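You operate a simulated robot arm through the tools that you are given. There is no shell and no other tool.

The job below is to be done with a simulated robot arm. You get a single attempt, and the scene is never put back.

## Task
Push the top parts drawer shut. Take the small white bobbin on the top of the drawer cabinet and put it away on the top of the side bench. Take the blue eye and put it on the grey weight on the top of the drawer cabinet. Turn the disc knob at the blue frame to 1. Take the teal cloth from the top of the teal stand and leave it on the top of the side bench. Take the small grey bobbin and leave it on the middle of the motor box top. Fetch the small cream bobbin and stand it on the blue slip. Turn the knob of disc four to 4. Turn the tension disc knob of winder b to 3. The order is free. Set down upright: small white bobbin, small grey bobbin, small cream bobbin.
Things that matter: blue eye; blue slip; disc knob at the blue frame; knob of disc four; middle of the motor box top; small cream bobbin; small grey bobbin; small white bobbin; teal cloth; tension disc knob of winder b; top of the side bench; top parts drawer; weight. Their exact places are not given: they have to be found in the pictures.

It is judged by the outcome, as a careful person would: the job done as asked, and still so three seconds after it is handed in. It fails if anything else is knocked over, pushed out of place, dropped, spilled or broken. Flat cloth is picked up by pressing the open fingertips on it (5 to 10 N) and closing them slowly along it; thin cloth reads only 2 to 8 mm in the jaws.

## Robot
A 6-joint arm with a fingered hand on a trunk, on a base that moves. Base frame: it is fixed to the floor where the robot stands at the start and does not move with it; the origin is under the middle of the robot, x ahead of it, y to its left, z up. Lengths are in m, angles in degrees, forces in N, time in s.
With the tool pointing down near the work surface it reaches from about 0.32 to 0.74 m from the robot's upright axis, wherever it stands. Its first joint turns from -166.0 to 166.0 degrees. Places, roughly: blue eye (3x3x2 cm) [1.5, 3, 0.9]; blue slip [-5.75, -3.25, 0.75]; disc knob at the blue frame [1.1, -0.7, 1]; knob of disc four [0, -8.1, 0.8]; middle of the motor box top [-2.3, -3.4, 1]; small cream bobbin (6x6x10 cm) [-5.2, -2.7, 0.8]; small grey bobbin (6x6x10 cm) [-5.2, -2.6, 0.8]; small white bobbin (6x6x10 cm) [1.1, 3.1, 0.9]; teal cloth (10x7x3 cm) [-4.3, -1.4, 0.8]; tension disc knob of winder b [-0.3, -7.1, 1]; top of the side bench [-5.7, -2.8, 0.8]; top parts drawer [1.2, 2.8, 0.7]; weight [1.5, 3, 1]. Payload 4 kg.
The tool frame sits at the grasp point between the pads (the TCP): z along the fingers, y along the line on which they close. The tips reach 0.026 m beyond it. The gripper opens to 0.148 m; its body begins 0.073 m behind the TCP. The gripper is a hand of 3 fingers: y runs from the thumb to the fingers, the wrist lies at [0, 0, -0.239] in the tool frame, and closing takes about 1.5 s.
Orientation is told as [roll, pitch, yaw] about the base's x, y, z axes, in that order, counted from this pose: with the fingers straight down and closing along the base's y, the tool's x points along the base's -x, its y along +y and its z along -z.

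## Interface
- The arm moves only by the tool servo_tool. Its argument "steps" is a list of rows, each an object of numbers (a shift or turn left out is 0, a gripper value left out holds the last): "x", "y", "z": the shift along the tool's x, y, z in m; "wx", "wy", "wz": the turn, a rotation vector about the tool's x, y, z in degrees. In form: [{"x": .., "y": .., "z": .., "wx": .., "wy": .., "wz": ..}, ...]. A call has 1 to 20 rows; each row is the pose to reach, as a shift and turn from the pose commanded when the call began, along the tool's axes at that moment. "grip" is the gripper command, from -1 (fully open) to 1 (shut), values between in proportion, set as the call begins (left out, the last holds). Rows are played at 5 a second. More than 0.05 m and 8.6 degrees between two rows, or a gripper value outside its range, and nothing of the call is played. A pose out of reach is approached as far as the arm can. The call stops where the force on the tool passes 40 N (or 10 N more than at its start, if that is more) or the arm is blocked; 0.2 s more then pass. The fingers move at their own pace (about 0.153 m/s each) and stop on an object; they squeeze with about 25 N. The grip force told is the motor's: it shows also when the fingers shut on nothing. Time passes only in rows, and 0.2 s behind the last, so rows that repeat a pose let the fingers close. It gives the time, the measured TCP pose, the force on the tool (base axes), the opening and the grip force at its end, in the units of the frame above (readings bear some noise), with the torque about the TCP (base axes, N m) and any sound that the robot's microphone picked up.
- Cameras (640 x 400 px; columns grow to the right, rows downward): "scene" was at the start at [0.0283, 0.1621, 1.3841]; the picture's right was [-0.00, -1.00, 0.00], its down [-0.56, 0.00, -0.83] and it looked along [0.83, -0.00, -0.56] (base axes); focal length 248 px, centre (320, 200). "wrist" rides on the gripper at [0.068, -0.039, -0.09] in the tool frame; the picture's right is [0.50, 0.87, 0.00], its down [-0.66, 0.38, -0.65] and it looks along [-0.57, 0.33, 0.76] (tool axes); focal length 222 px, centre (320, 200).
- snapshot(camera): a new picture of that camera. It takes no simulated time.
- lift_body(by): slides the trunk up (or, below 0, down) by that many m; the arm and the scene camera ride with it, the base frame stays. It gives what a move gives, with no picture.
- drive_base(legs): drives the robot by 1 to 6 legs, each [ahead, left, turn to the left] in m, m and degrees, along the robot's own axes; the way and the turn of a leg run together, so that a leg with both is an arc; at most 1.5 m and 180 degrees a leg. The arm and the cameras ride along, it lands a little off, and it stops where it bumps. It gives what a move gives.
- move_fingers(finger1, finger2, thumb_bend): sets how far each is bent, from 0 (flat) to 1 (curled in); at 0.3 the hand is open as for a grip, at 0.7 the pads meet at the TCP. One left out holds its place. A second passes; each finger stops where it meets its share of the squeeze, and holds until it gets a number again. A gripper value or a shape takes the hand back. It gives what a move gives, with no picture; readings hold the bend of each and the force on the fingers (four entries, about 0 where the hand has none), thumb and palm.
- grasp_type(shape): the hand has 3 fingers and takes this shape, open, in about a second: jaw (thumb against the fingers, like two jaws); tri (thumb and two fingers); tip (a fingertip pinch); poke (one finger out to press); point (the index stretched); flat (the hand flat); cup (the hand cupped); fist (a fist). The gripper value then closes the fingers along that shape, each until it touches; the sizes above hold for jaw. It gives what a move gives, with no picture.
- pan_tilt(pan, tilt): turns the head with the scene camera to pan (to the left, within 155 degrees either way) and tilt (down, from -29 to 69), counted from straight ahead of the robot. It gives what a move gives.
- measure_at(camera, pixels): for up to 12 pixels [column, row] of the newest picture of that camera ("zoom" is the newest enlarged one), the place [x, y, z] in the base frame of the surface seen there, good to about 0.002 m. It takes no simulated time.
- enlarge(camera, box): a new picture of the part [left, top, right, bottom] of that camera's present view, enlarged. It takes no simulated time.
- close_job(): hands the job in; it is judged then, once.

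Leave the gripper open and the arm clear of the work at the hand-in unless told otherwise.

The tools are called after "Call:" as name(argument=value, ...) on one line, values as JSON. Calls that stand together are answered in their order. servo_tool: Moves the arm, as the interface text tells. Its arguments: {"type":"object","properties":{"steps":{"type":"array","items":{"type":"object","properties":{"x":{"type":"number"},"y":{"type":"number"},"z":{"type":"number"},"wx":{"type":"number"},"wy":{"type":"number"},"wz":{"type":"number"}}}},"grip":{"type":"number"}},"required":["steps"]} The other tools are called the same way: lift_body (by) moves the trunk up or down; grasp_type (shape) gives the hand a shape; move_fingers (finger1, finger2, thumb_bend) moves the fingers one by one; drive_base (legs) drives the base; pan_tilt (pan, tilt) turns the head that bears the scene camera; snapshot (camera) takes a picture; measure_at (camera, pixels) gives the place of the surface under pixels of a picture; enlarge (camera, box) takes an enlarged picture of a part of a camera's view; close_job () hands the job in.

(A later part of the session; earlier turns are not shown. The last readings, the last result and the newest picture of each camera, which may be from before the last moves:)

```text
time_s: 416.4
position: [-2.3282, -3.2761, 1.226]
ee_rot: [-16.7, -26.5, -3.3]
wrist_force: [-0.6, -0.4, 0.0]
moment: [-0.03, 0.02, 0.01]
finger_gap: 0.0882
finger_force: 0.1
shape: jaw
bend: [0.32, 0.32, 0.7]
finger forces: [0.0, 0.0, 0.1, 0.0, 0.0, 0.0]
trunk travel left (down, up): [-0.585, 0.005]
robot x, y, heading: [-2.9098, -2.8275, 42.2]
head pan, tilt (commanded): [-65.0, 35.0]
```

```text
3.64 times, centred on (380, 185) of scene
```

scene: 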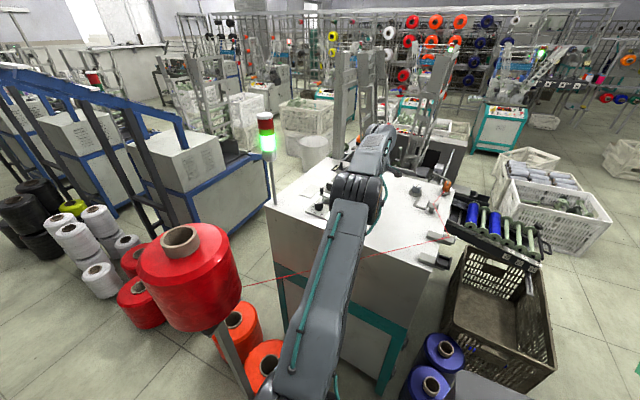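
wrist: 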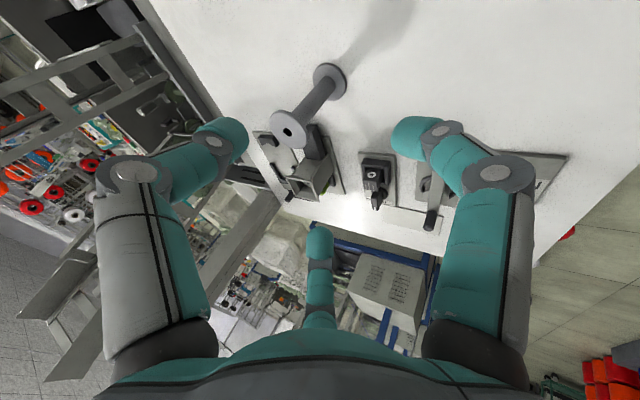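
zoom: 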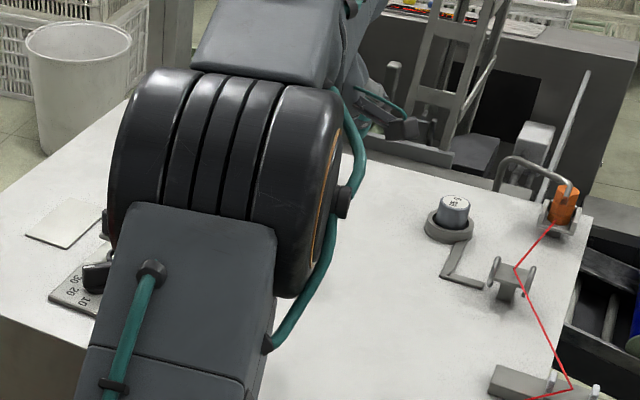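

Grey bobbin upright at (-2.2575,-3.336), 4 cm from the geometric centre. Now retract: pull back, unroll, and straighten the tool.

Call:
servo_tool(steps=[{"x": 0.0252, "y": 0.0146, "z": -0.0175}, {"x": 0.0505, "y": 0.0292, "z": -0.035}, {"x": 0.0757, "y": 0.0437, "z": -0.0526}, {"x": 0.101, "y": 0.0583, "z": -0.0701}, {"x": 0.1262, "y": 0.0729, "z": -0.0876}, {"x": 0.1262, "y": 0.0729, "z": -0.0876}])

Call:
servo_tool(steps=[{"wz": 7.5}, {"wz": 15}, {"wz": 22.5}, {"wz": 30}, {"wz": 30}])

Call:
servo_tool(steps=[{"wy": 7.8}, {"wy": 15.5}, {"wy": 23.3}, {"wy": 31}, {"wy": 31}])

Call:
drive_base(legs=[[0, 0.6, 0]])

Call:
pan_tilt(pan=-85, tilt=40)

Call:
snapshot(camera="scene")

```text
time_s: 417.8
position: [-2.4637, -3.1753, 1.2273]
ee_rot: [-16.7, -26.5, -3.3]
wrist_force: [-0.3, -0.5, -0.2]
moment: [0.0, -0.01, 0.01]
finger_gap: 0.0883
finger_force: 0.1
shape: jaw
bend: [0.32, 0.32, 0.7]
finger forces: [0.0, 0.0, 0.0, 0.0, 0.0, 0.0]
trunk travel left (down, up): [-0.585, 0.005]
robot x, y, heading: [-2.9102, -2.8285, 42.0]
head pan, tilt (commanded): [-65.0, 35.0]
```

```text
time_s: 419.0
position: [-2.4633, -3.175, 1.2263]
ee_rot: [-0.1, -31.0, -37.3]
wrist_force: [0.4, 0.5, 0.4]
moment: [0.01, 0.02, -0.01]
finger_gap: 0.088
finger_force: 0.0
shape: jaw
bend: [0.32, 0.32, 0.7]
finger forces: [0.0, 0.1, 0.0, 0.1, 0.0, 0.0]
trunk travel left (down, up): [-0.585, 0.005]
robot x, y, heading: [-2.9107, -2.8284, 42.1]
head pan, tilt (commanded): [-65.0, 35.0]
```

```text
time_s: 420.2
position: [-2.4651, -3.1758, 1.2264]
ee_rot: [0.0, 0.1, -37.1]
wrist_force: [0.5, 0.2, -1.2]
moment: [-0.01, 0.0, 0.02]
finger_gap: 0.0881
finger_force: 0.1
shape: jaw
bend: [0.32, 0.32, 0.7]
finger forces: [0.0, 0.1, 0.1, 0.1, 0.0, 0.0]
trunk travel left (down, up): [-0.585, 0.005]
robot x, y, heading: [-2.91, -2.8231, 42.2]
head pan, tilt (commanded): [-65.0, 35.0]
```

```text
time_s: 423.6
position: [-2.8659, -2.724, 1.2254]
ee_rot: [0.0, 0.0, -36.7]
wrist_force: [-0.8, 0.1, 0.3]
moment: [0.02, -0.03, 0.0]
finger_gap: 0.0882
finger_force: 0.1
shape: jaw
bend: [0.32, 0.32, 0.7]
finger forces: [0.1, 0.0, 0.0, 0.0, 0.1, 0.1]
trunk travel left (down, up): [-0.585, 0.005]
robot x, y, heading: [-3.3135, -2.3847, 42.7]
head pan, tilt (commanded): [-65.0, 35.0]
```

```text
time_s: 424.5
position: [-2.8651, -2.7252, 1.2263]
ee_rot: [0.0, 0.0, -36.6]
wrist_force: [-0.7, 0.5, 0.4]
moment: [0.01, 0.04, 0.0]
finger_gap: 0.0883
finger_force: 0.0
shape: jaw
bend: [0.32, 0.32, 0.7]
finger forces: [0.1, 0.1, 0.1, 0.1, 0.1, 0.0]
trunk travel left (down, up): [-0.585, 0.005]
robot x, y, heading: [-3.3139, -2.3866, 42.6]
head pan, tilt (commanded): [-85.0, 40.0]
```

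```text
taken
```

scene: 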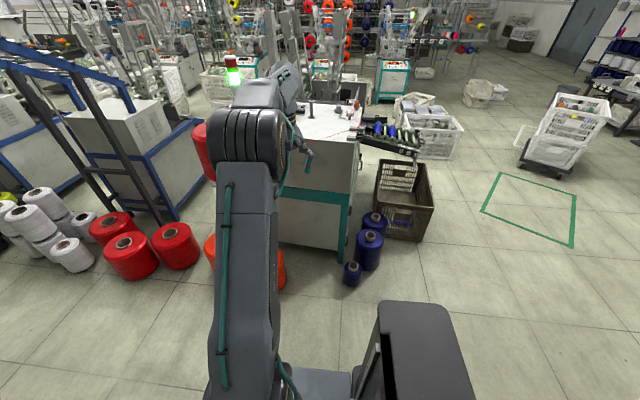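

All blue bobbins stand upright; the grey bobbin is visible on the box. Check the small blue bobbin's place against before.

Call:
enlarge(camera="scene", box=[300, 90, 400, 300])

Call:
measure_at(camera="scene", pixels=[[346, 281], [352, 284], [358, 280], [352, 264], [311, 108]])

```text
1.90 times, centred on (350, 195) of scene
```

zoom: 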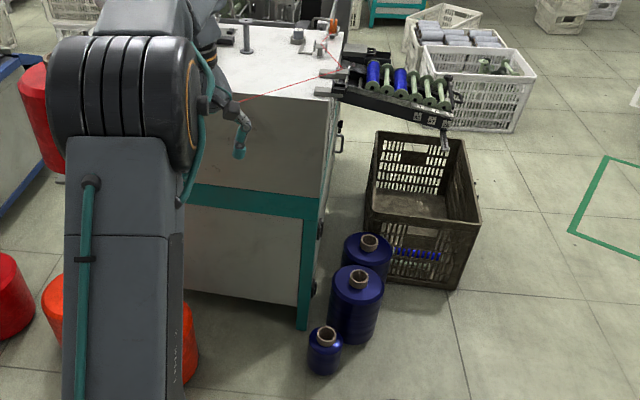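

```text
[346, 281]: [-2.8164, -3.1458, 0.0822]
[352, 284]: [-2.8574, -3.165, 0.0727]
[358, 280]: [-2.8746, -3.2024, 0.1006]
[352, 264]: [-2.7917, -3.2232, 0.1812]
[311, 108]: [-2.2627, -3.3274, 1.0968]
```

It hasn't moved. Two knobs remain, around (n≈-5.2, t≈5–6). Swing the arm back to the front for travel: retract first, then sweep.

Call:
servo_tool(steps=[{"x": 0.035}, {"x": 0.07}, {"x": 0.105}, {"x": 0.142}, {"x": 0.142}], grip=-1)

Call:
servo_tool(steps=[{"x": 0.0018, "y": 0.0389, "wz": -5.31}, {"x": 0.0072, "y": 0.0774, "wz": -10.62}, {"x": 0.0161, "y": 0.1153, "wz": -15.93}, {"x": 0.0285, "y": 0.1522, "wz": -21.24}, {"x": 0.0443, "y": 0.1877, "wz": -26.55}, {"x": 0.0633, "y": 0.2217, "wz": -31.86}, {"x": 0.0853, "y": 0.2538, "wz": -37.17}, {"x": 0.1103, "y": 0.2836, "wz": -42.48}, {"x": 0.1378, "y": 0.3111, "wz": -47.79}, {"x": 0.1678, "y": 0.3359, "wz": -53.1}, {"x": 0.2, "y": 0.3578, "wz": -58.41}, {"x": 0.234, "y": 0.3766, "wz": -63.72}, {"x": 0.2697, "y": 0.3922, "wz": -69.03}, {"x": 0.3066, "y": 0.4044, "wz": -74.34}, {"x": 0.3445, "y": 0.4132, "wz": -79.65}, {"x": 0.3445, "y": 0.4132, "wz": -79.65}])

Call:
lift_body(by=-0.2)

Call:
drive_base(legs=[[-1.2, 0, 0], [0, 0, -90]])

Call:
pan_tilt(pan=0, tilt=18)

Call:
snapshot(camera="scene")

```text
time_s: 425.7
position: [-2.9786, -2.6395, 1.2245]
ee_rot: [0.0, 0.0, -36.6]
wrist_force: [0.7, -0.1, 0.8]
moment: [-0.01, 0.01, -0.01]
finger_gap: 0.1476
finger_force: 0.0
shape: jaw
bend: [0.3, 0.3, 0.3]
finger forces: [0.0, 0.1, 0.0, 0.0, 0.0, 0.0]
trunk travel left (down, up): [-0.585, 0.005]
robot x, y, heading: [-3.3148, -2.3784, 42.6]
head pan, tilt (commanded): [-85.0, 40.0]
```

```text
time_s: 429.1
position: [-3.0074, -2.1057, 1.2259]
ee_rot: [0.1, 0.0, 43.2]
wrist_force: [-0.4, 0.5, -0.1]
moment: [0.04, 0.03, 0.01]
finger_gap: 0.1479
finger_force: 0.0
shape: jaw
bend: [0.3, 0.3, 0.3]
finger forces: [0.0, 0.0, 0.0, 0.0, 0.0, 0.0]
trunk travel left (down, up): [-0.585, 0.005]
robot x, y, heading: [-3.3198, -2.3812, 42.7]
head pan, tilt (commanded): [-85.0, 40.0]
```

```text
time_s: 431.2
position: [-3.0049, -2.1072, 1.026]
ee_rot: [0.0, 0.0, 42.9]
wrist_force: [0.9, -0.4, -0.4]
moment: [0.01, 0.03, 0.02]
finger_gap: 0.1482
finger_force: 0.0
shape: jaw
bend: [0.3, 0.3, 0.3]
finger forces: [0.0, 0.0, 0.1, 0.0, 0.1, 0.0]
trunk travel left (down, up): [-0.385, 0.205]
robot x, y, heading: [-3.3131, -2.3812, 42.5]
head pan, tilt (commanded): [-85.0, 40.0]
```

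```text
time_s: 441.2
position: [-3.9409, -3.519, 1.026]
ee_rot: [0.1, 0.0, -46.7]
wrist_force: [0.0, 0.1, -0.5]
moment: [-0.01, 0.0, -0.01]
finger_gap: 0.1477
finger_force: 0.1
shape: jaw
bend: [0.3, 0.3, 0.3]
finger forces: [0.0, 0.0, 0.0, 0.1, 0.1, 0.1]
trunk travel left (down, up): [-0.385, 0.205]
robot x, y, heading: [-4.2161, -3.2096, -47.2]
head pan, tilt (commanded): [-85.0, 40.0]
```

```text
time_s: 442.8
position: [-3.9415, -3.518, 1.0259]
ee_rot: [0.0, 0.0, -46.8]
wrist_force: [-1.0, 0.6, 0.8]
moment: [-0.03, 0.02, 0.01]
finger_gap: 0.1482
finger_force: 0.0
shape: jaw
bend: [0.3, 0.3, 0.3]
finger forces: [0.1, 0.1, 0.1, 0.0, 0.0, 0.0]
trunk travel left (down, up): [-0.385, 0.205]
robot x, y, heading: [-4.2198, -3.2086, -47.0]
head pan, tilt (commanded): [0.0, 18.0]
```

```text
taken
```

scene: 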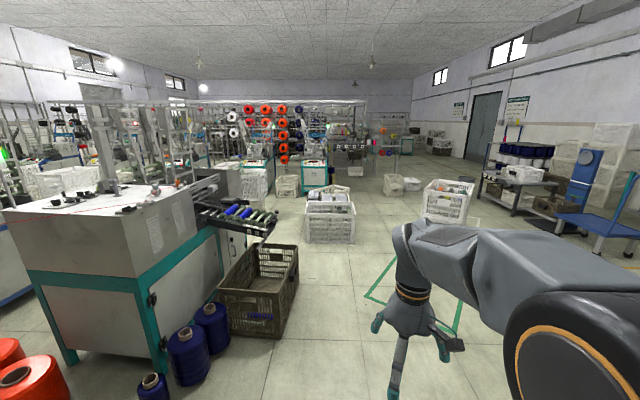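

I'm at n=-5.28, t=-0.45 facing +t. The target knobs lie straight ahead 5.5–6.5 m. Zoom there.

Call:
enlarge(camera="scene", box=[240, 90, 400, 190])

Call:
measure_at(camera="scene", pixels=[[308, 240], [355, 240], [305, 205], [275, 285], [424, 220], [380, 290], [330, 188], [390, 195], [314, 188], [285, 195], [360, 170], [420, 150]])

```text
4.00 times, centred on (320, 140) of scene
```

zoom: 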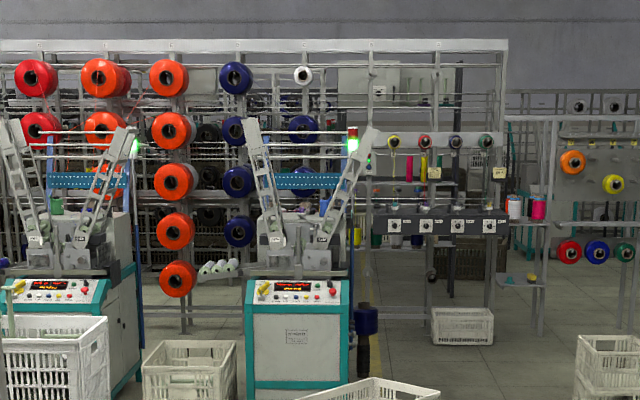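

```text
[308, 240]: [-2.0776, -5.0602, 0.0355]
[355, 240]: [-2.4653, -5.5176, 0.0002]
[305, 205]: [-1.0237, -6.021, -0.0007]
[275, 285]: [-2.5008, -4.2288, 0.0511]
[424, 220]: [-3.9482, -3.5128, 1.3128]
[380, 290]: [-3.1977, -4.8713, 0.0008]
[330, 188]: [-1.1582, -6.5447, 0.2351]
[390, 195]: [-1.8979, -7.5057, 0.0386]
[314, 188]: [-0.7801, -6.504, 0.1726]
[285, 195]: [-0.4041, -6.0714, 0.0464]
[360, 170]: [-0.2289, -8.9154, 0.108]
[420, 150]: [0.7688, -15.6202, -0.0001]
```

The winder with teal front in the centre is probably "winder b"; the row of small knobs at the rack to its right includes disc four. A white crate blocks the direct line (n -4.94…-5.53, t≈2.4). Shift right and go forward, then look again.

Call:
drive_base(legs=[[0, -0.75, -1], [1.4, 0, 0]])

Call:
pan_tilt(pan=5, tilt=20)

Call:
snapshot(camera="scene")

```text
time_s: 453.3
position: [-3.5191, -5.0028, 1.0256]
ee_rot: [-0.1, 0.0, -44.5]
wrist_force: [0.3, 0.2, -0.2]
moment: [0.04, -0.03, 0.02]
finger_gap: 0.1481
finger_force: 0.1
shape: jaw
bend: [0.3, 0.3, 0.3]
finger forces: [0.0, 0.0, 0.1, 0.0, 0.1, 0.0]
trunk travel left (down, up): [-0.385, 0.205]
robot x, y, heading: [-3.8066, -4.7018, -44.6]
head pan, tilt (commanded): [0.0, 18.0]
```

```text
time_s: 454.0
position: [-3.5201, -5.0028, 1.0265]
ee_rot: [0.0, 0.0, -44.5]
wrist_force: [-0.2, -0.2, -0.4]
moment: [0.01, -0.01, -0.03]
finger_gap: 0.148
finger_force: 0.1
shape: jaw
bend: [0.3, 0.3, 0.3]
finger forces: [0.0, 0.0, 0.0, 0.0, 0.1, 0.1]
trunk travel left (down, up): [-0.385, 0.205]
robot x, y, heading: [-3.8078, -4.7047, -44.8]
head pan, tilt (commanded): [5.0, 20.0]
```

```text
taken
```

scene: 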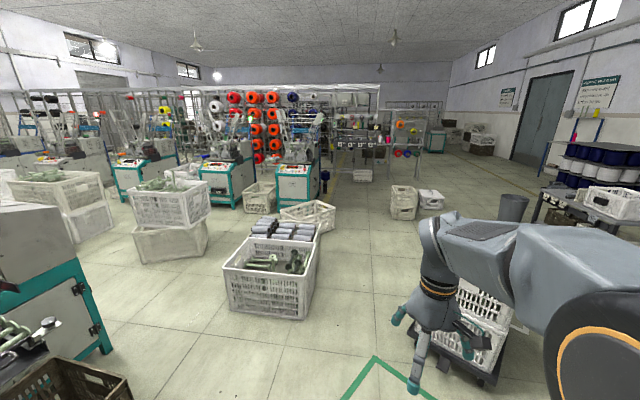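

Two obstacles: the crate stack centre-left and a dolly with crates under my hand at right. Measure the gap.

Call:
measure_at(camera="scene", pixels=[[303, 318], [232, 308], [318, 262], [335, 230], [440, 375], [465, 385], [455, 300], [392, 215], [415, 218], [440, 205], [510, 218], [375, 360]])

Call:
pan_tilt(pan=-30, tilt=45)

Call:
snapshot(camera="scene")

```text
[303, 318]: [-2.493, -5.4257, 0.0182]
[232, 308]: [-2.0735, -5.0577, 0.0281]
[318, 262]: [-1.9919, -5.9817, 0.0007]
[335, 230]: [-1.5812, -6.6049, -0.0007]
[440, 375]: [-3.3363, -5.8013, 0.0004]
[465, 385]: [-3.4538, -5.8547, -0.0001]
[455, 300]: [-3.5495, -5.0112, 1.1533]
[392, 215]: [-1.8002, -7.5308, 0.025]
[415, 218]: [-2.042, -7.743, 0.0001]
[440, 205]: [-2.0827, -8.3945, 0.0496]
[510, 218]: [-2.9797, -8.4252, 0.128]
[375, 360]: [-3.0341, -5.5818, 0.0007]
```

```text
time_s: 455.0
position: [-3.5186, -5.0032, 1.0258]
ee_rot: [0.0, -0.1, -44.5]
wrist_force: [0.3, 0.3, -0.3]
moment: [0.0, 0.05, 0.0]
finger_gap: 0.1481
finger_force: 0.0
shape: jaw
bend: [0.3, 0.3, 0.3]
finger forces: [0.0, 0.0, 0.0, 0.1, 0.0, 0.1]
trunk travel left (down, up): [-0.385, 0.205]
robot x, y, heading: [-3.8043, -4.7066, -44.8]
head pan, tilt (commanded): [-30.0, 45.0]
```

```text
taken
```

scene: 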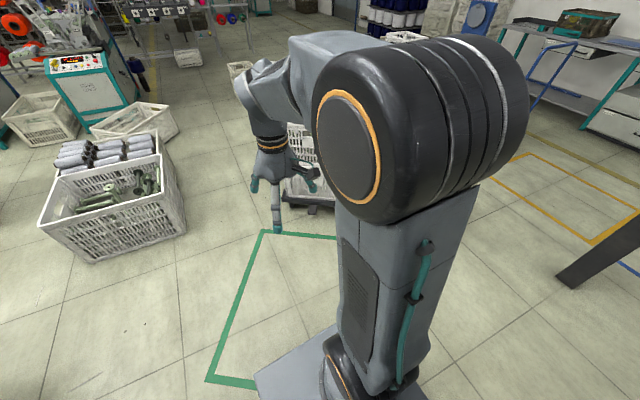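

Measure the dolly's place in this view.

Call:
measure_at(camera="scene", pixels=[[312, 213], [284, 200], [332, 208], [290, 130], [240, 75], [182, 235], [160, 150], [110, 125], [175, 130], [130, 105], [262, 240], [60, 130]])

```text
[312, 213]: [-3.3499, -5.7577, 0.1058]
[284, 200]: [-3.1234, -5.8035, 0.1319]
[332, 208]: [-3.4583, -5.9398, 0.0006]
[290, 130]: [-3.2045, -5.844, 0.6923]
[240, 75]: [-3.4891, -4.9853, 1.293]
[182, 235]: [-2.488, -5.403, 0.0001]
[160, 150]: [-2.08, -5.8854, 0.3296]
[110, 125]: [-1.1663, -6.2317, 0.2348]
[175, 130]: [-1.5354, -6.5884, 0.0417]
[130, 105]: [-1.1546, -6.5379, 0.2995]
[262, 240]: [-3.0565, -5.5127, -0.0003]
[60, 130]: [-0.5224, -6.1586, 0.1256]
```

Gap between crate (n=-5.49) and dolly (n=-6.20) is 0.71 m. Go through its middle (n≈-5.84): first half.

Call:
drive_base(legs=[[0, 0.14, -3.1], [0.6, 0, 0]])

```text
time_s: 459.3
position: [-3.0466, -5.3669, 1.0256]
ee_rot: [0.0, -0.1, -48.4]
wrist_force: [0.3, 0.1, -0.1]
moment: [0.01, 0.02, -0.02]
finger_gap: 0.148
finger_force: 0.1
shape: jaw
bend: [0.3, 0.3, 0.3]
finger forces: [0.0, 0.0, 0.0, 0.0, 0.1, 0.0]
trunk travel left (down, up): [-0.385, 0.205]
robot x, y, heading: [-3.3163, -5.0499, -49.0]
head pan, tilt (commanded): [-30.0, 45.0]
```

At n=-5.85, t=1.52. Continue 1.35 m through the gap.

Call:
drive_base(legs=[[1.35, 0, 1]])

Call:
pan_tilt(pan=10, tilt=22)

Call:
snapshot(camera="scene")

Call:
enlarge(camera="scene", box=[140, 60, 460, 260])

```text
time_s: 466.0
position: [-2.1452, -6.3599, 1.0268]
ee_rot: [0.0, 0.0, -47.2]
wrist_force: [-0.3, -0.1, -0.1]
moment: [-0.03, -0.01, -0.01]
finger_gap: 0.1478
finger_force: 0.1
shape: jaw
bend: [0.3, 0.3, 0.3]
finger forces: [0.1, 0.0, 0.0, 0.0, 0.0, 0.0]
trunk travel left (down, up): [-0.385, 0.205]
robot x, y, heading: [-2.4176, -6.0514, -47.8]
head pan, tilt (commanded): [-30.0, 45.0]
```

```text
time_s: 467.1
position: [-2.1445, -6.3597, 1.0251]
ee_rot: [0.0, 0.0, -47.2]
wrist_force: [0.5, 0.1, -0.1]
moment: [0.0, 0.0, -0.02]
finger_gap: 0.1478
finger_force: 0.1
shape: jaw
bend: [0.3, 0.3, 0.3]
finger forces: [0.0, 0.1, 0.0, 0.0, 0.0, 0.0]
trunk travel left (down, up): [-0.385, 0.205]
robot x, y, heading: [-2.4173, -6.0464, -47.8]
head pan, tilt (commanded): [10.0, 22.0]
```

```text
taken
```

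scene: 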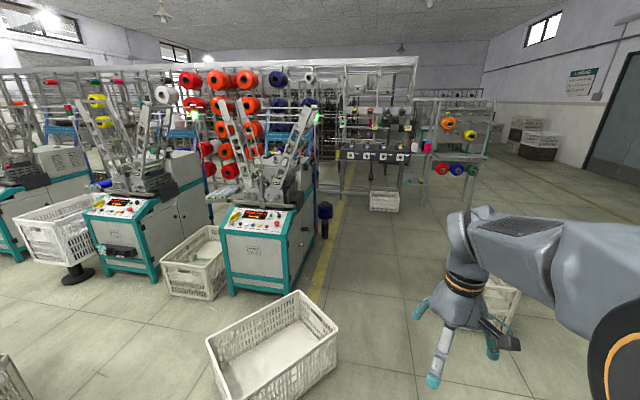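

```text
2.00 times, centred on (300, 160) of scene
```

zoom: 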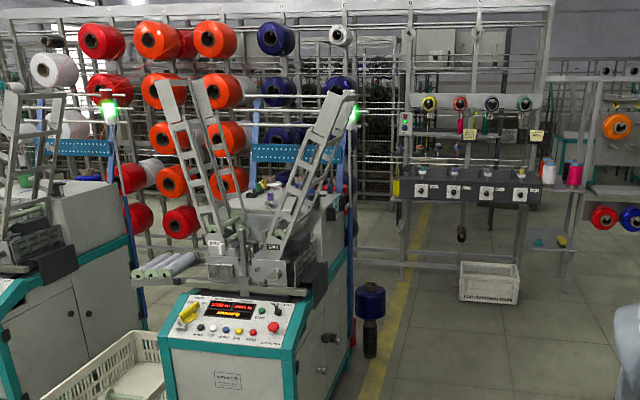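

Good view. Zoom on the row of disc knobs and on the winder's top.

Call:
enlarge(camera="scene", box=[330, 95, 430, 175])

Call:
measure_at(camera="zoom", pixels=[[125, 300], [230, 300], [338, 305], [450, 310]])

Call:
enlarge(camera="scene", box=[200, 110, 340, 220])

```text
5.00 times, centred on (380, 135) of scene
```

zoom: 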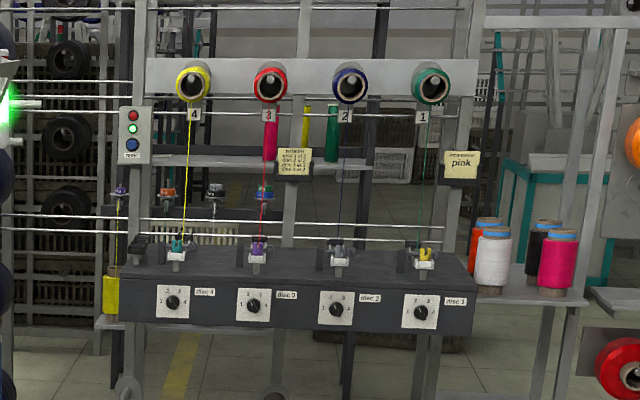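

```text
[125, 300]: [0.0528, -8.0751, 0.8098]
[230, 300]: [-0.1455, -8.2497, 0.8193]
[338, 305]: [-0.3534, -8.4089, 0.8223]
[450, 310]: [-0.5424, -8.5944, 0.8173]
```

```text
3.64 times, centred on (270, 165) of scene
```

zoom: 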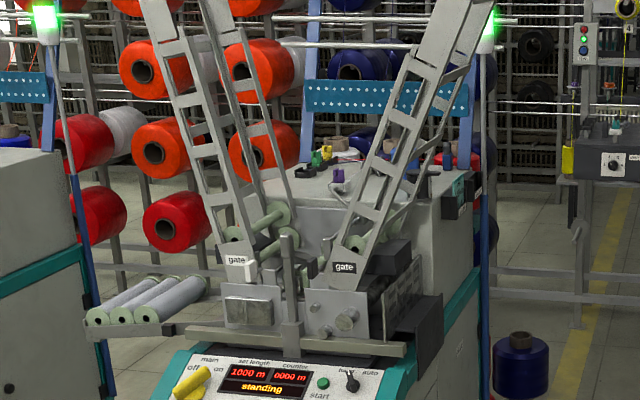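

Leftmost dial is labelled "disc 4". Measure its position and the floor obstacles on the way (crates, blue bobbin, winder side).

Call:
measure_at(camera="scene", pixels=[[339, 352], [302, 292], [290, 292], [326, 236], [313, 190], [505, 320], [490, 330], [372, 210], [398, 208], [350, 200], [318, 215], [420, 205]])

Call:
enlarge(camera="scene", box=[345, 130, 385, 165])

Call:
measure_at(camera="zoom", pixels=[[320, 240], [250, 240], [390, 240], [320, 100], [320, 300], [150, 200]])

```text
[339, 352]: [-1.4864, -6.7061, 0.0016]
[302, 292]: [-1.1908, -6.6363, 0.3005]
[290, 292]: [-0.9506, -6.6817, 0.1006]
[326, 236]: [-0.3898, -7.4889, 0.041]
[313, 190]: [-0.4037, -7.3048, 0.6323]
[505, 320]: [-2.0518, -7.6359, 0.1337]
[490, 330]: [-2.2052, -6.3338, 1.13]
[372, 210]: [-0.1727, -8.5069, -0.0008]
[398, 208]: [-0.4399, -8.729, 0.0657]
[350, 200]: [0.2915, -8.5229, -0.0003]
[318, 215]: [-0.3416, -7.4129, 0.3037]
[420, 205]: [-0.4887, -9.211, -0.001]
```

```text
11.43 times, centred on (365, 148) of scene
```

zoom: 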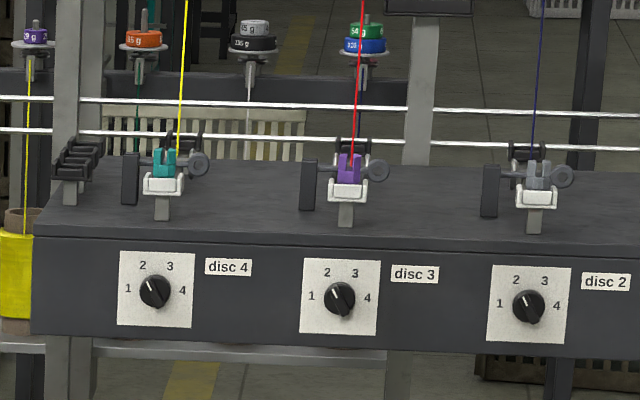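

```text
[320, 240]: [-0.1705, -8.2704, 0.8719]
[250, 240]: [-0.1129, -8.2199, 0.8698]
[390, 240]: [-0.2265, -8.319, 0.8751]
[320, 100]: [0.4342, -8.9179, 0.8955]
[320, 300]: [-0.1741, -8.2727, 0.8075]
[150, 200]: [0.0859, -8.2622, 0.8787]
```

Disc-4 dial: "1" left, "2" upper-left, "3" upper-right, "4" right, the pointer seems at 2. Its knob is at about (-0.04,-8.156,0.81), facing me. Drive on: right 0.13, ahead 1.7 m between the crates.

Call:
drive_base(legs=[[0.3, -0.13, 0], [1.4, 0, 0]])

Call:
pan_tilt(pan=60, tilt=20)

Call:
snapshot(camera="scene")

Call:
pan_tilt(pan=10, tilt=30)

Call:
snapshot(camera="scene")

```text
time_s: 475.8
position: [-1.0603, -7.6659, 1.0262]
ee_rot: [0.0, 0.0, -45.2]
wrist_force: [0.0, -0.4, -0.1]
moment: [0.03, 0.01, 0.01]
finger_gap: 0.1479
finger_force: 0.0
shape: jaw
bend: [0.3, 0.3, 0.3]
finger forces: [0.1, 0.1, 0.1, 0.0, 0.0, 0.0]
trunk travel left (down, up): [-0.385, 0.205]
robot x, y, heading: [-1.3475, -7.3652, -45.5]
head pan, tilt (commanded): [10.0, 22.0]
```

```text
time_s: 477.0
position: [-1.0599, -7.6674, 1.025]
ee_rot: [0.0, 0.0, -45.3]
wrist_force: [0.4, 1.1, -0.7]
moment: [0.01, -0.01, -0.02]
finger_gap: 0.1475
finger_force: 0.1
shape: jaw
bend: [0.3, 0.3, 0.3]
finger forces: [0.0, 0.0, 0.1, 0.0, 0.1, 0.0]
trunk travel left (down, up): [-0.385, 0.205]
robot x, y, heading: [-1.3457, -7.3628, -45.3]
head pan, tilt (commanded): [60.0, 20.0]
```

```text
taken
```

scene: 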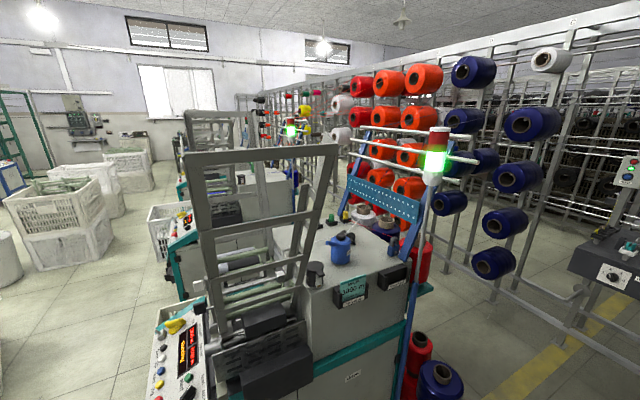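

```text
time_s: 478.1
position: [-1.0621, -7.6656, 1.0261]
ee_rot: [0.0, 0.1, -45.3]
wrist_force: [-0.2, -0.4, 0.2]
moment: [0.02, -0.03, -0.02]
finger_gap: 0.1482
finger_force: 0.1
shape: jaw
bend: [0.3, 0.3, 0.3]
finger forces: [0.0, 0.0, 0.0, 0.0, 0.1, 0.1]
trunk travel left (down, up): [-0.385, 0.205]
robot x, y, heading: [-1.3469, -7.3666, -45.6]
head pan, tilt (commanded): [10.0, 30.0]
```

```text
taken
```

scene: 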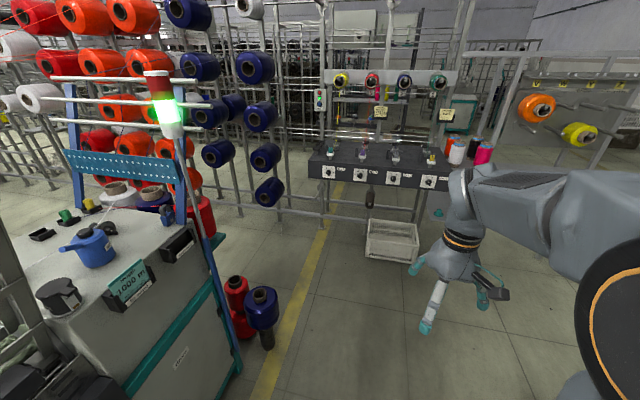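

Winder b's top is at left. Look at it with pan 55 and zoom in.

Call:
pan_tilt(pan=55, tilt=28)

Call:
enlarge(camera="scene", box=[270, 120, 450, 260])

Call:
measure_at(camera="zoom", pixels=[[320, 200], [250, 100], [350, 120], [400, 150], [450, 200], [300, 250]])

```text
time_s: 479.3
position: [-1.0601, -7.6657, 1.0264]
ee_rot: [0.0, 0.0, -45.3]
wrist_force: [-0.2, -0.5, 1.0]
moment: [0.0, -0.01, 0.01]
finger_gap: 0.1479
finger_force: 0.0
shape: jaw
bend: [0.3, 0.3, 0.3]
finger forces: [0.1, 0.0, 0.1, 0.0, 0.0, 0.0]
trunk travel left (down, up): [-0.385, 0.205]
robot x, y, heading: [-1.3459, -7.3638, -45.5]
head pan, tilt (commanded): [55.0, 28.0]
```

```text
2.86 times, centred on (360, 190) of scene
```

zoom: 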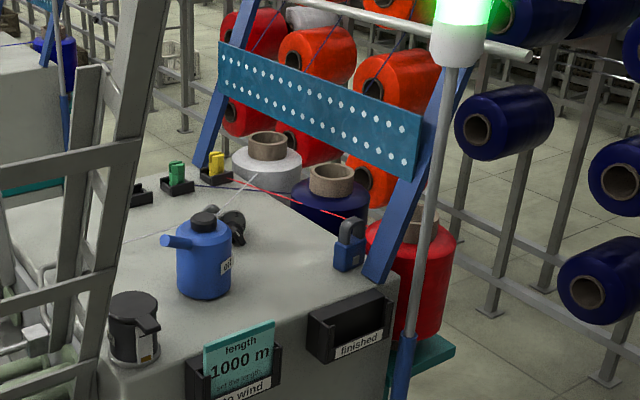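

```text
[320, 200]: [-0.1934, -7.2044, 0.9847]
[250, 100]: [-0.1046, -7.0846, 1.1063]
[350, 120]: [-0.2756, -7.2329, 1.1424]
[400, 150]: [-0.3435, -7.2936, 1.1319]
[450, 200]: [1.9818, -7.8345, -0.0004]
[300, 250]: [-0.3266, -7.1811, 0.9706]
```

The tension disc appears to be the dark item behind the blue oil can at (235,225). Zoom more.

Call:
enlarge(camera="scene", box=[300, 180, 380, 240])

Call:
measure_at(camera="zoom", pixels=[[280, 130], [310, 130], [330, 150], [200, 250], [210, 160], [260, 60], [340, 40], [560, 200], [450, 200], [40, 300]])

```text
6.67 times, centred on (340, 210) of scene
```

zoom: 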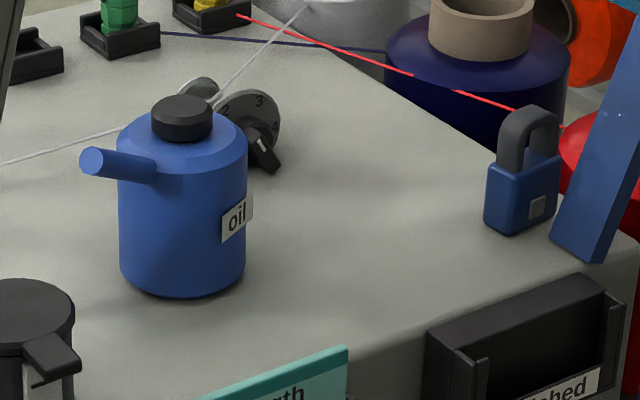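

```text
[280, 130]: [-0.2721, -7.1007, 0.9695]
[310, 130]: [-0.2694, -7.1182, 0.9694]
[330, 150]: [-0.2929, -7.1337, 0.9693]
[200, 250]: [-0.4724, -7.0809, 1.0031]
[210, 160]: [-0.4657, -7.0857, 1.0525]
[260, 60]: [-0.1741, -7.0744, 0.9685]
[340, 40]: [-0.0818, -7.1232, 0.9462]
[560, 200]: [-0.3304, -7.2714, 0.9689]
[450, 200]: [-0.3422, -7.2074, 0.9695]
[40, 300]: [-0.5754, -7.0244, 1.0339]
```

The winder-b disc stands behind the blue oil can; its knob faces -n (toward the aisle on this side). Drive ahead 0.5 m and turn left to face it.

Call:
drive_base(legs=[[0.5, 0, 0], [0, 0, 87.5]])

Call:
pan_tilt(pan=15, tilt=25)

Call:
snapshot(camera="scene")

Call:
enlarge(camera="scene", box=[240, 140, 400, 240])

```text
time_s: 486.0
position: [-0.6853, -7.4385, 1.0259]
ee_rot: [0.0, 0.0, 44.8]
wrist_force: [-0.4, -0.1, -0.6]
moment: [-0.02, 0.03, -0.03]
finger_gap: 0.1478
finger_force: 0.1
shape: jaw
bend: [0.3, 0.3, 0.3]
finger forces: [0.1, 0.1, 0.0, 0.0, 0.1, 0.1]
trunk travel left (down, up): [-0.385, 0.205]
robot x, y, heading: [-0.9875, -7.7241, 44.5]
head pan, tilt (commanded): [55.0, 28.0]
```

```text
time_s: 487.1
position: [-0.6849, -7.4384, 1.0246]
ee_rot: [0.0, -0.1, 44.8]
wrist_force: [0.1, 0.2, -0.1]
moment: [0.06, 0.0, 0.02]
finger_gap: 0.1479
finger_force: 0.1
shape: jaw
bend: [0.3, 0.3, 0.3]
finger forces: [0.0, 0.0, 0.0, 0.1, 0.0, 0.1]
trunk travel left (down, up): [-0.385, 0.205]
robot x, y, heading: [-0.9873, -7.7221, 44.7]
head pan, tilt (commanded): [15.0, 25.0]
```

```text
taken
```

scene: 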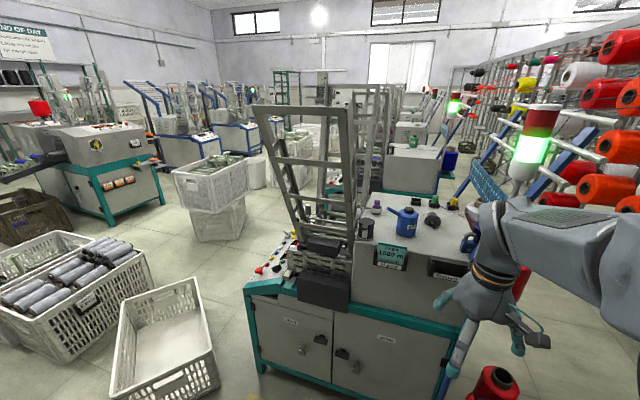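

```text
4.00 times, centred on (320, 190) of scene
```

zoom: 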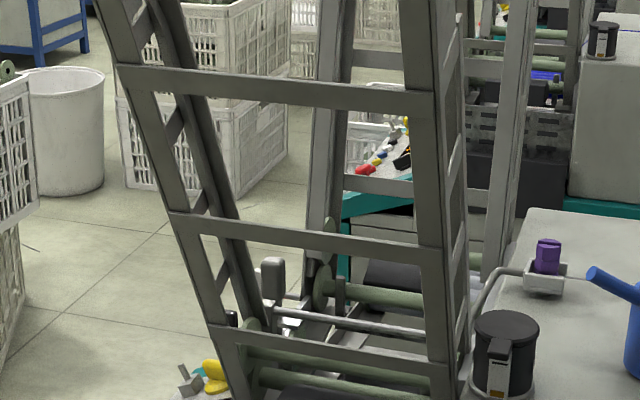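

The disc knob is near (433,220). Zoom there.

Call:
enlarge(camera="scene", box=[370, 190, 466, 250])

Call:
measure_at(camera="zoom", pixels=[[400, 195], [420, 200], [380, 190], [410, 160], [250, 200], [300, 150], [220, 120], [440, 210], [400, 250], [500, 250]])

```text
6.67 times, centred on (418, 220) of scene
```

zoom: 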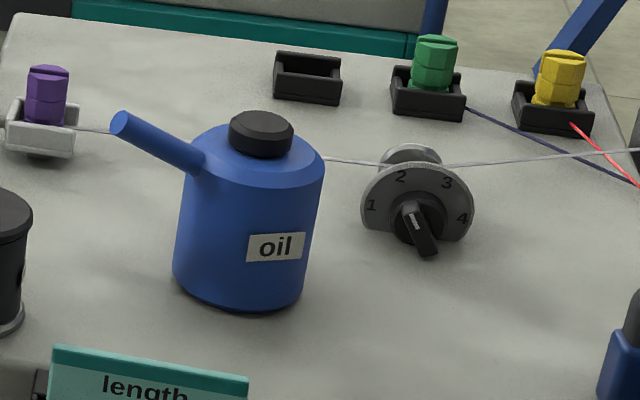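

```text
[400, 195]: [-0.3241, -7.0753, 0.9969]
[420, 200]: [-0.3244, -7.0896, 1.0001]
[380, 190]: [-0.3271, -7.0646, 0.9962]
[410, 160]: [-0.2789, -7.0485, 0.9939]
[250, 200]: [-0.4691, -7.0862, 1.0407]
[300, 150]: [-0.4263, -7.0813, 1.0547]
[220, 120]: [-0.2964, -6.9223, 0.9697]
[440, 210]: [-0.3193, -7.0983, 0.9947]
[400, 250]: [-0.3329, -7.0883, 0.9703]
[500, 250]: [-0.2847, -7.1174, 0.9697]
```

Pointer is at "2" here too; it must turn clockwise 60° to "3". Zoom further and measure the disc.

Call:
enlarge(camera="scene", box=[416, 206, 448, 236])

Call:
measure_at(camera="zoom", pixels=[[203, 168], [262, 90], [365, 120], [420, 210], [300, 215], [285, 180], [330, 270], [250, 235], [200, 220], [420, 260], [320, 60], [300, 300]])

```text
13.33 times, centred on (432, 221) of scene
```

zoom: 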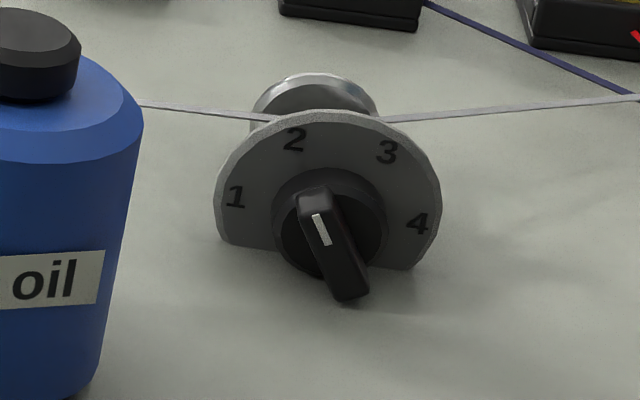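

```text
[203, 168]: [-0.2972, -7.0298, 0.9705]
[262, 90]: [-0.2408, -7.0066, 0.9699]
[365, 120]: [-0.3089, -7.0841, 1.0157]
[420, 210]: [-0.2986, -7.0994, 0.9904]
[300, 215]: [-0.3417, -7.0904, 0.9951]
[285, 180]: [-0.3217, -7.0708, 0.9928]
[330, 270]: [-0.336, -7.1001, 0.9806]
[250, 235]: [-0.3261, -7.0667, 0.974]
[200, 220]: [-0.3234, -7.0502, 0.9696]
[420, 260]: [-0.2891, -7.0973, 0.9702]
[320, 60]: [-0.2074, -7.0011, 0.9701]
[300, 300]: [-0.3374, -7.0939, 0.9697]
```

This disc sits low: the axis is only about 2 cm above the machine top. Measure the labels and the bar ends.

Call:
measure_at(camera="zoom", pixels=[[236, 197], [294, 139], [387, 152], [416, 223], [318, 212], [326, 240], [345, 285], [310, 197], [345, 115], [225, 230], [432, 230], [355, 255]])

```text
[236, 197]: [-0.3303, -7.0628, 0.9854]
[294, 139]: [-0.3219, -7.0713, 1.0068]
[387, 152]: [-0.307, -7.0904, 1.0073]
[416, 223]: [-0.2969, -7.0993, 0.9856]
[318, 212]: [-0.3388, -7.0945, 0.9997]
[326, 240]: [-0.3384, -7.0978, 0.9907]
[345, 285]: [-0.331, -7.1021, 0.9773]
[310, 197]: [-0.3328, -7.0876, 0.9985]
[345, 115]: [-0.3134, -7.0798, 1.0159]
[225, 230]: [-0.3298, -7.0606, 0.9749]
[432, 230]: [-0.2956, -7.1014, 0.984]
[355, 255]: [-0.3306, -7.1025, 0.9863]
```

The knob axis is at (-0.314,-7.081, z=0.9855), only 16 mm above the top, so fingers can't pass beneath it. I'll push the bar's upper end from left to right with one finger. Check what the "point" and "poke" shapes look like.

Call:
grasp_type(shape="point")

Call:
snapshot(camera="wrist")

Call:
grasp_type(shape="poke")

Call:
snapshot(camera="wrist")

```text
time_s: 488.0
position: [-0.6868, -7.4389, 1.0258]
ee_rot: [0.1, 0.1, 44.8]
wrist_force: [-0.4, 0.3, 0.2]
moment: [-0.01, 0.04, -0.03]
finger_gap: 0.1423
finger_force: 0.1
shape: point
bend: [0.7, 1.0, 0.87]
finger forces: [0.1, 0.0, 0.0, 0.0, 0.0, 0.1]
trunk travel left (down, up): [-0.385, 0.205]
robot x, y, heading: [-0.9858, -7.722, 44.6]
head pan, tilt (commanded): [15.0, 25.0]
```

```text
taken
```

wrist: 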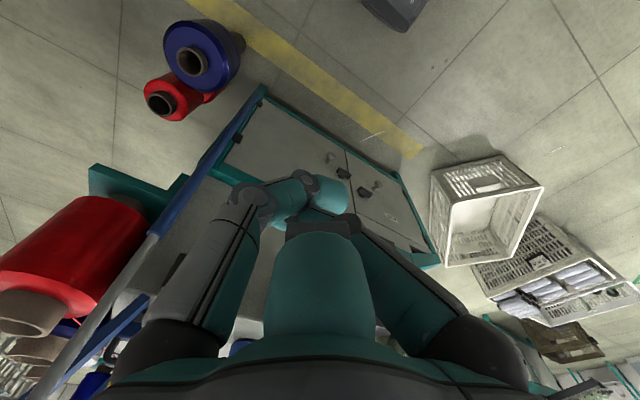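

```text
time_s: 488.9
position: [-0.6865, -7.4393, 1.0251]
ee_rot: [0.1, -0.1, 44.9]
wrist_force: [-0.2, -0.7, -0.8]
moment: [-0.03, -0.01, -0.04]
finger_gap: 0.0001
finger_force: 0.0
shape: poke
bend: [1.0, 1.0, 0.4]
finger forces: [0.0, 0.0, 0.1, 0.1, 0.1, 0.0]
trunk travel left (down, up): [-0.385, 0.205]
robot x, y, heading: [-0.9853, -7.7223, 44.6]
head pan, tilt (commanded): [15.0, 25.0]
```

```text
taken
```

wrist: 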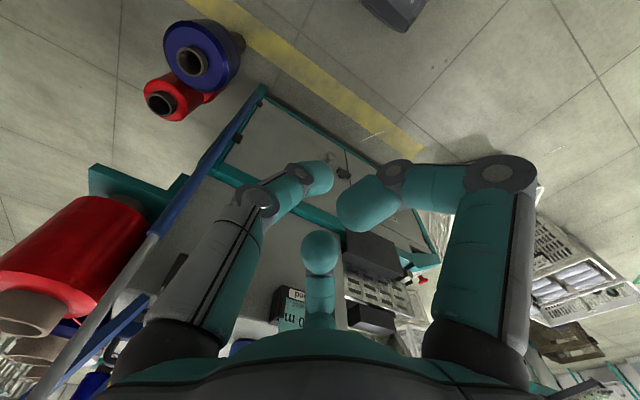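

I'll use a pinch from above: two fingers on the left and right of the bar's upper half, the third in front, which clears the can and the machine top. Restore jaw shape, and measure the ladder frame and motor so I can approach safely.

Call:
grasp_type(shape="jaw")

Call:
lift_body(by=0.2)

Call:
pan_tilt(pan=10, tilt=35)

Call:
snapshot(camera="scene")

Call:
measure_at(camera="scene", pixels=[[340, 120], [300, 120], [350, 200], [355, 190], [320, 210], [385, 178], [410, 170], [440, 165], [350, 230], [300, 160], [480, 330], [500, 360]])

```text
time_s: 489.8
position: [-0.6854, -7.4388, 1.0258]
ee_rot: [0.0, 0.0, 44.7]
wrist_force: [-0.2, 0.6, -0.4]
moment: [0.02, -0.01, 0.0]
finger_gap: 0.148
finger_force: 0.1
shape: jaw
bend: [0.3, 0.3, 0.3]
finger forces: [0.0, 0.0, 0.0, 0.0, 0.0, 0.1]
trunk travel left (down, up): [-0.385, 0.205]
robot x, y, heading: [-0.9883, -7.7232, 44.5]
head pan, tilt (commanded): [15.0, 25.0]
```

```text
time_s: 492.0
position: [-0.6862, -7.4389, 1.2264]
ee_rot: [0.0, 0.0, 44.8]
wrist_force: [-0.2, 0.2, -0.1]
moment: [-0.03, -0.01, 0.0]
finger_gap: 0.1479
finger_force: 0.0
shape: jaw
bend: [0.3, 0.3, 0.3]
finger forces: [0.0, 0.1, 0.0, 0.1, 0.1, 0.0]
trunk travel left (down, up): [-0.585, 0.005]
robot x, y, heading: [-0.9898, -7.7256, 44.7]
head pan, tilt (commanded): [15.0, 25.0]
```

```text
time_s: 492.7
position: [-0.6863, -7.439, 1.2259]
ee_rot: [0.0, 0.0, 44.8]
wrist_force: [-0.6, 0.2, 0.7]
moment: [0.01, -0.01, 0.02]
finger_gap: 0.1479
finger_force: 0.0
shape: jaw
bend: [0.3, 0.3, 0.3]
finger forces: [0.0, 0.0, 0.0, 0.0, 0.0, 0.0]
trunk travel left (down, up): [-0.585, 0.005]
robot x, y, heading: [-0.9872, -7.7224, 44.4]
head pan, tilt (commanded): [10.0, 35.0]
```

```text
taken
```

scene: 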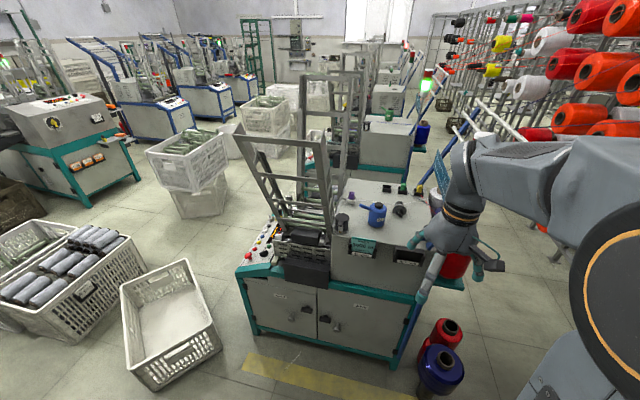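

```text
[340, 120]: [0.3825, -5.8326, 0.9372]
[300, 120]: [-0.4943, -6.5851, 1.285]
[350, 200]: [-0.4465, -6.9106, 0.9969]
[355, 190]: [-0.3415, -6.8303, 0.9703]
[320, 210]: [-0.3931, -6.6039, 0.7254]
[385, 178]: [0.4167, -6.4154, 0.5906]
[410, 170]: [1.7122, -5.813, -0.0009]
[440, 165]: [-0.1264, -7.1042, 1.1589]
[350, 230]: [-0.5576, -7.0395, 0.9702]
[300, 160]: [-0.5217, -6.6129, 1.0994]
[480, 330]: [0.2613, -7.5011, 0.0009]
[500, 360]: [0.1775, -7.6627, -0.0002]
```

Measure the near ladder's rail and the blue/red bobbins on the floor more exactly.

Call:
measure_at(camera="scene", pixels=[[322, 150], [330, 195], [318, 130], [342, 222], [377, 210], [398, 210], [420, 375], [430, 395], [426, 340], [440, 350], [395, 365], [408, 345]])

```text
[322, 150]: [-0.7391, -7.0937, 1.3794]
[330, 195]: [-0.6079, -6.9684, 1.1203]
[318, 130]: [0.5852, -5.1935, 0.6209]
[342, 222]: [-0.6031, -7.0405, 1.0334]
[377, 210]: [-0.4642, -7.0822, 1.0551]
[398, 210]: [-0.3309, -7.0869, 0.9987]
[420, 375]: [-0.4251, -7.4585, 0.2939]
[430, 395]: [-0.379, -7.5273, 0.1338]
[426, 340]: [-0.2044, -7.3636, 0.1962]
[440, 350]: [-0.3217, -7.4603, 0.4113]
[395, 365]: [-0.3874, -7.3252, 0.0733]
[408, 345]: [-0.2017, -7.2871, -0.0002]
```

Ladder rail is at t≈4.77 leaning toward me; blue bobbin's edge at n≈-5.34. Stand at n≈-5.64, t≈5.05. Check the light-tower pole position first.

Call:
pan_tilt(pan=-12, tilt=25)

Call:
snapshot(camera="scene")

```text
time_s: 493.5
position: [-0.6861, -7.4393, 1.2257]
ee_rot: [0.0, 0.0, 44.8]
wrist_force: [0.4, 0.2, 0.1]
moment: [0.01, 0.02, -0.03]
finger_gap: 0.1478
finger_force: 0.0
shape: jaw
bend: [0.3, 0.3, 0.3]
finger forces: [0.0, 0.0, 0.0, 0.0, 0.0, 0.0]
trunk travel left (down, up): [-0.585, 0.005]
robot x, y, heading: [-0.9853, -7.7256, 44.6]
head pan, tilt (commanded): [-12.0, 25.0]
```

```text
taken
```

scene: 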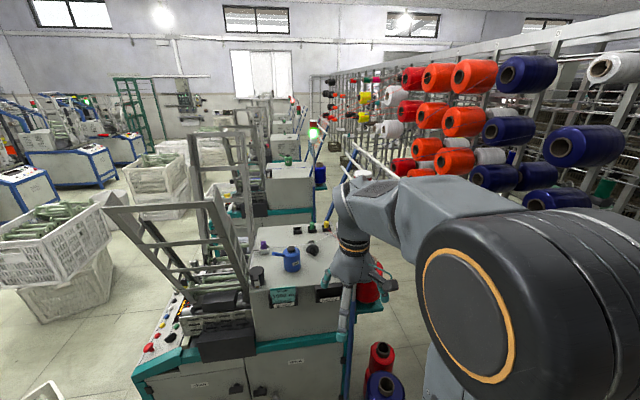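

The winder's lamp pole is hidden behind the hand. Measure around (350,330) and look from a different angle with the hand moved back.

Call:
measure_at(camera="scene", pixels=[[350, 320], [347, 340], [352, 300], [345, 360], [322, 295], [355, 285]])

Call:
servo_tool(steps=[{"x": 0.03, "y": 0.03}, {"x": 0.05, "y": 0.07}, {"x": 0.06, "y": 0.11}, {"x": 0.06, "y": 0.15}, {"x": 0.06, "y": 0.15}])

Call:
pan_tilt(pan=-5, tilt=22)

Call:
snapshot(camera="scene")

```text
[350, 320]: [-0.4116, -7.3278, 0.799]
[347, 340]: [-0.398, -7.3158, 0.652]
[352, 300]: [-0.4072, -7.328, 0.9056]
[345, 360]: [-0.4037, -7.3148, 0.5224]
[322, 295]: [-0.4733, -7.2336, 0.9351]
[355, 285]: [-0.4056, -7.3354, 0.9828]
```

```text
time_s: 494.7
position: [-0.8341, -7.3761, 1.2265]
ee_rot: [0.0, 0.0, 44.8]
wrist_force: [0.6, -0.5, -0.3]
moment: [0.01, 0.03, 0.05]
finger_gap: 0.1481
finger_force: 0.1
shape: jaw
bend: [0.3, 0.3, 0.3]
finger forces: [0.0, 0.1, 0.0, 0.0, 0.0, 0.0]
trunk travel left (down, up): [-0.585, 0.005]
robot x, y, heading: [-0.986, -7.7261, 44.5]
head pan, tilt (commanded): [-12.0, 25.0]
```

```text
time_s: 495.4
position: [-0.8339, -7.3774, 1.2289]
ee_rot: [-0.1, 0.1, 44.8]
wrist_force: [-0.3, -0.2, -0.4]
moment: [-0.02, 0.02, -0.01]
finger_gap: 0.1478
finger_force: 0.1
shape: jaw
bend: [0.3, 0.3, 0.3]
finger forces: [0.0, 0.1, 0.1, 0.0, 0.0, 0.0]
trunk travel left (down, up): [-0.585, 0.005]
robot x, y, heading: [-0.9845, -7.7258, 44.6]
head pan, tilt (commanded): [-5.0, 22.0]
```

```text
taken
```

scene: 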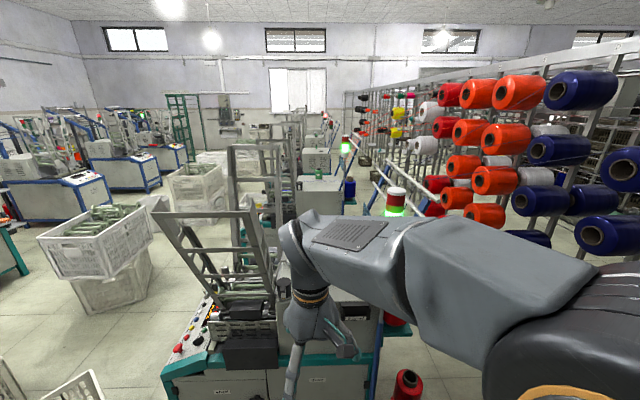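

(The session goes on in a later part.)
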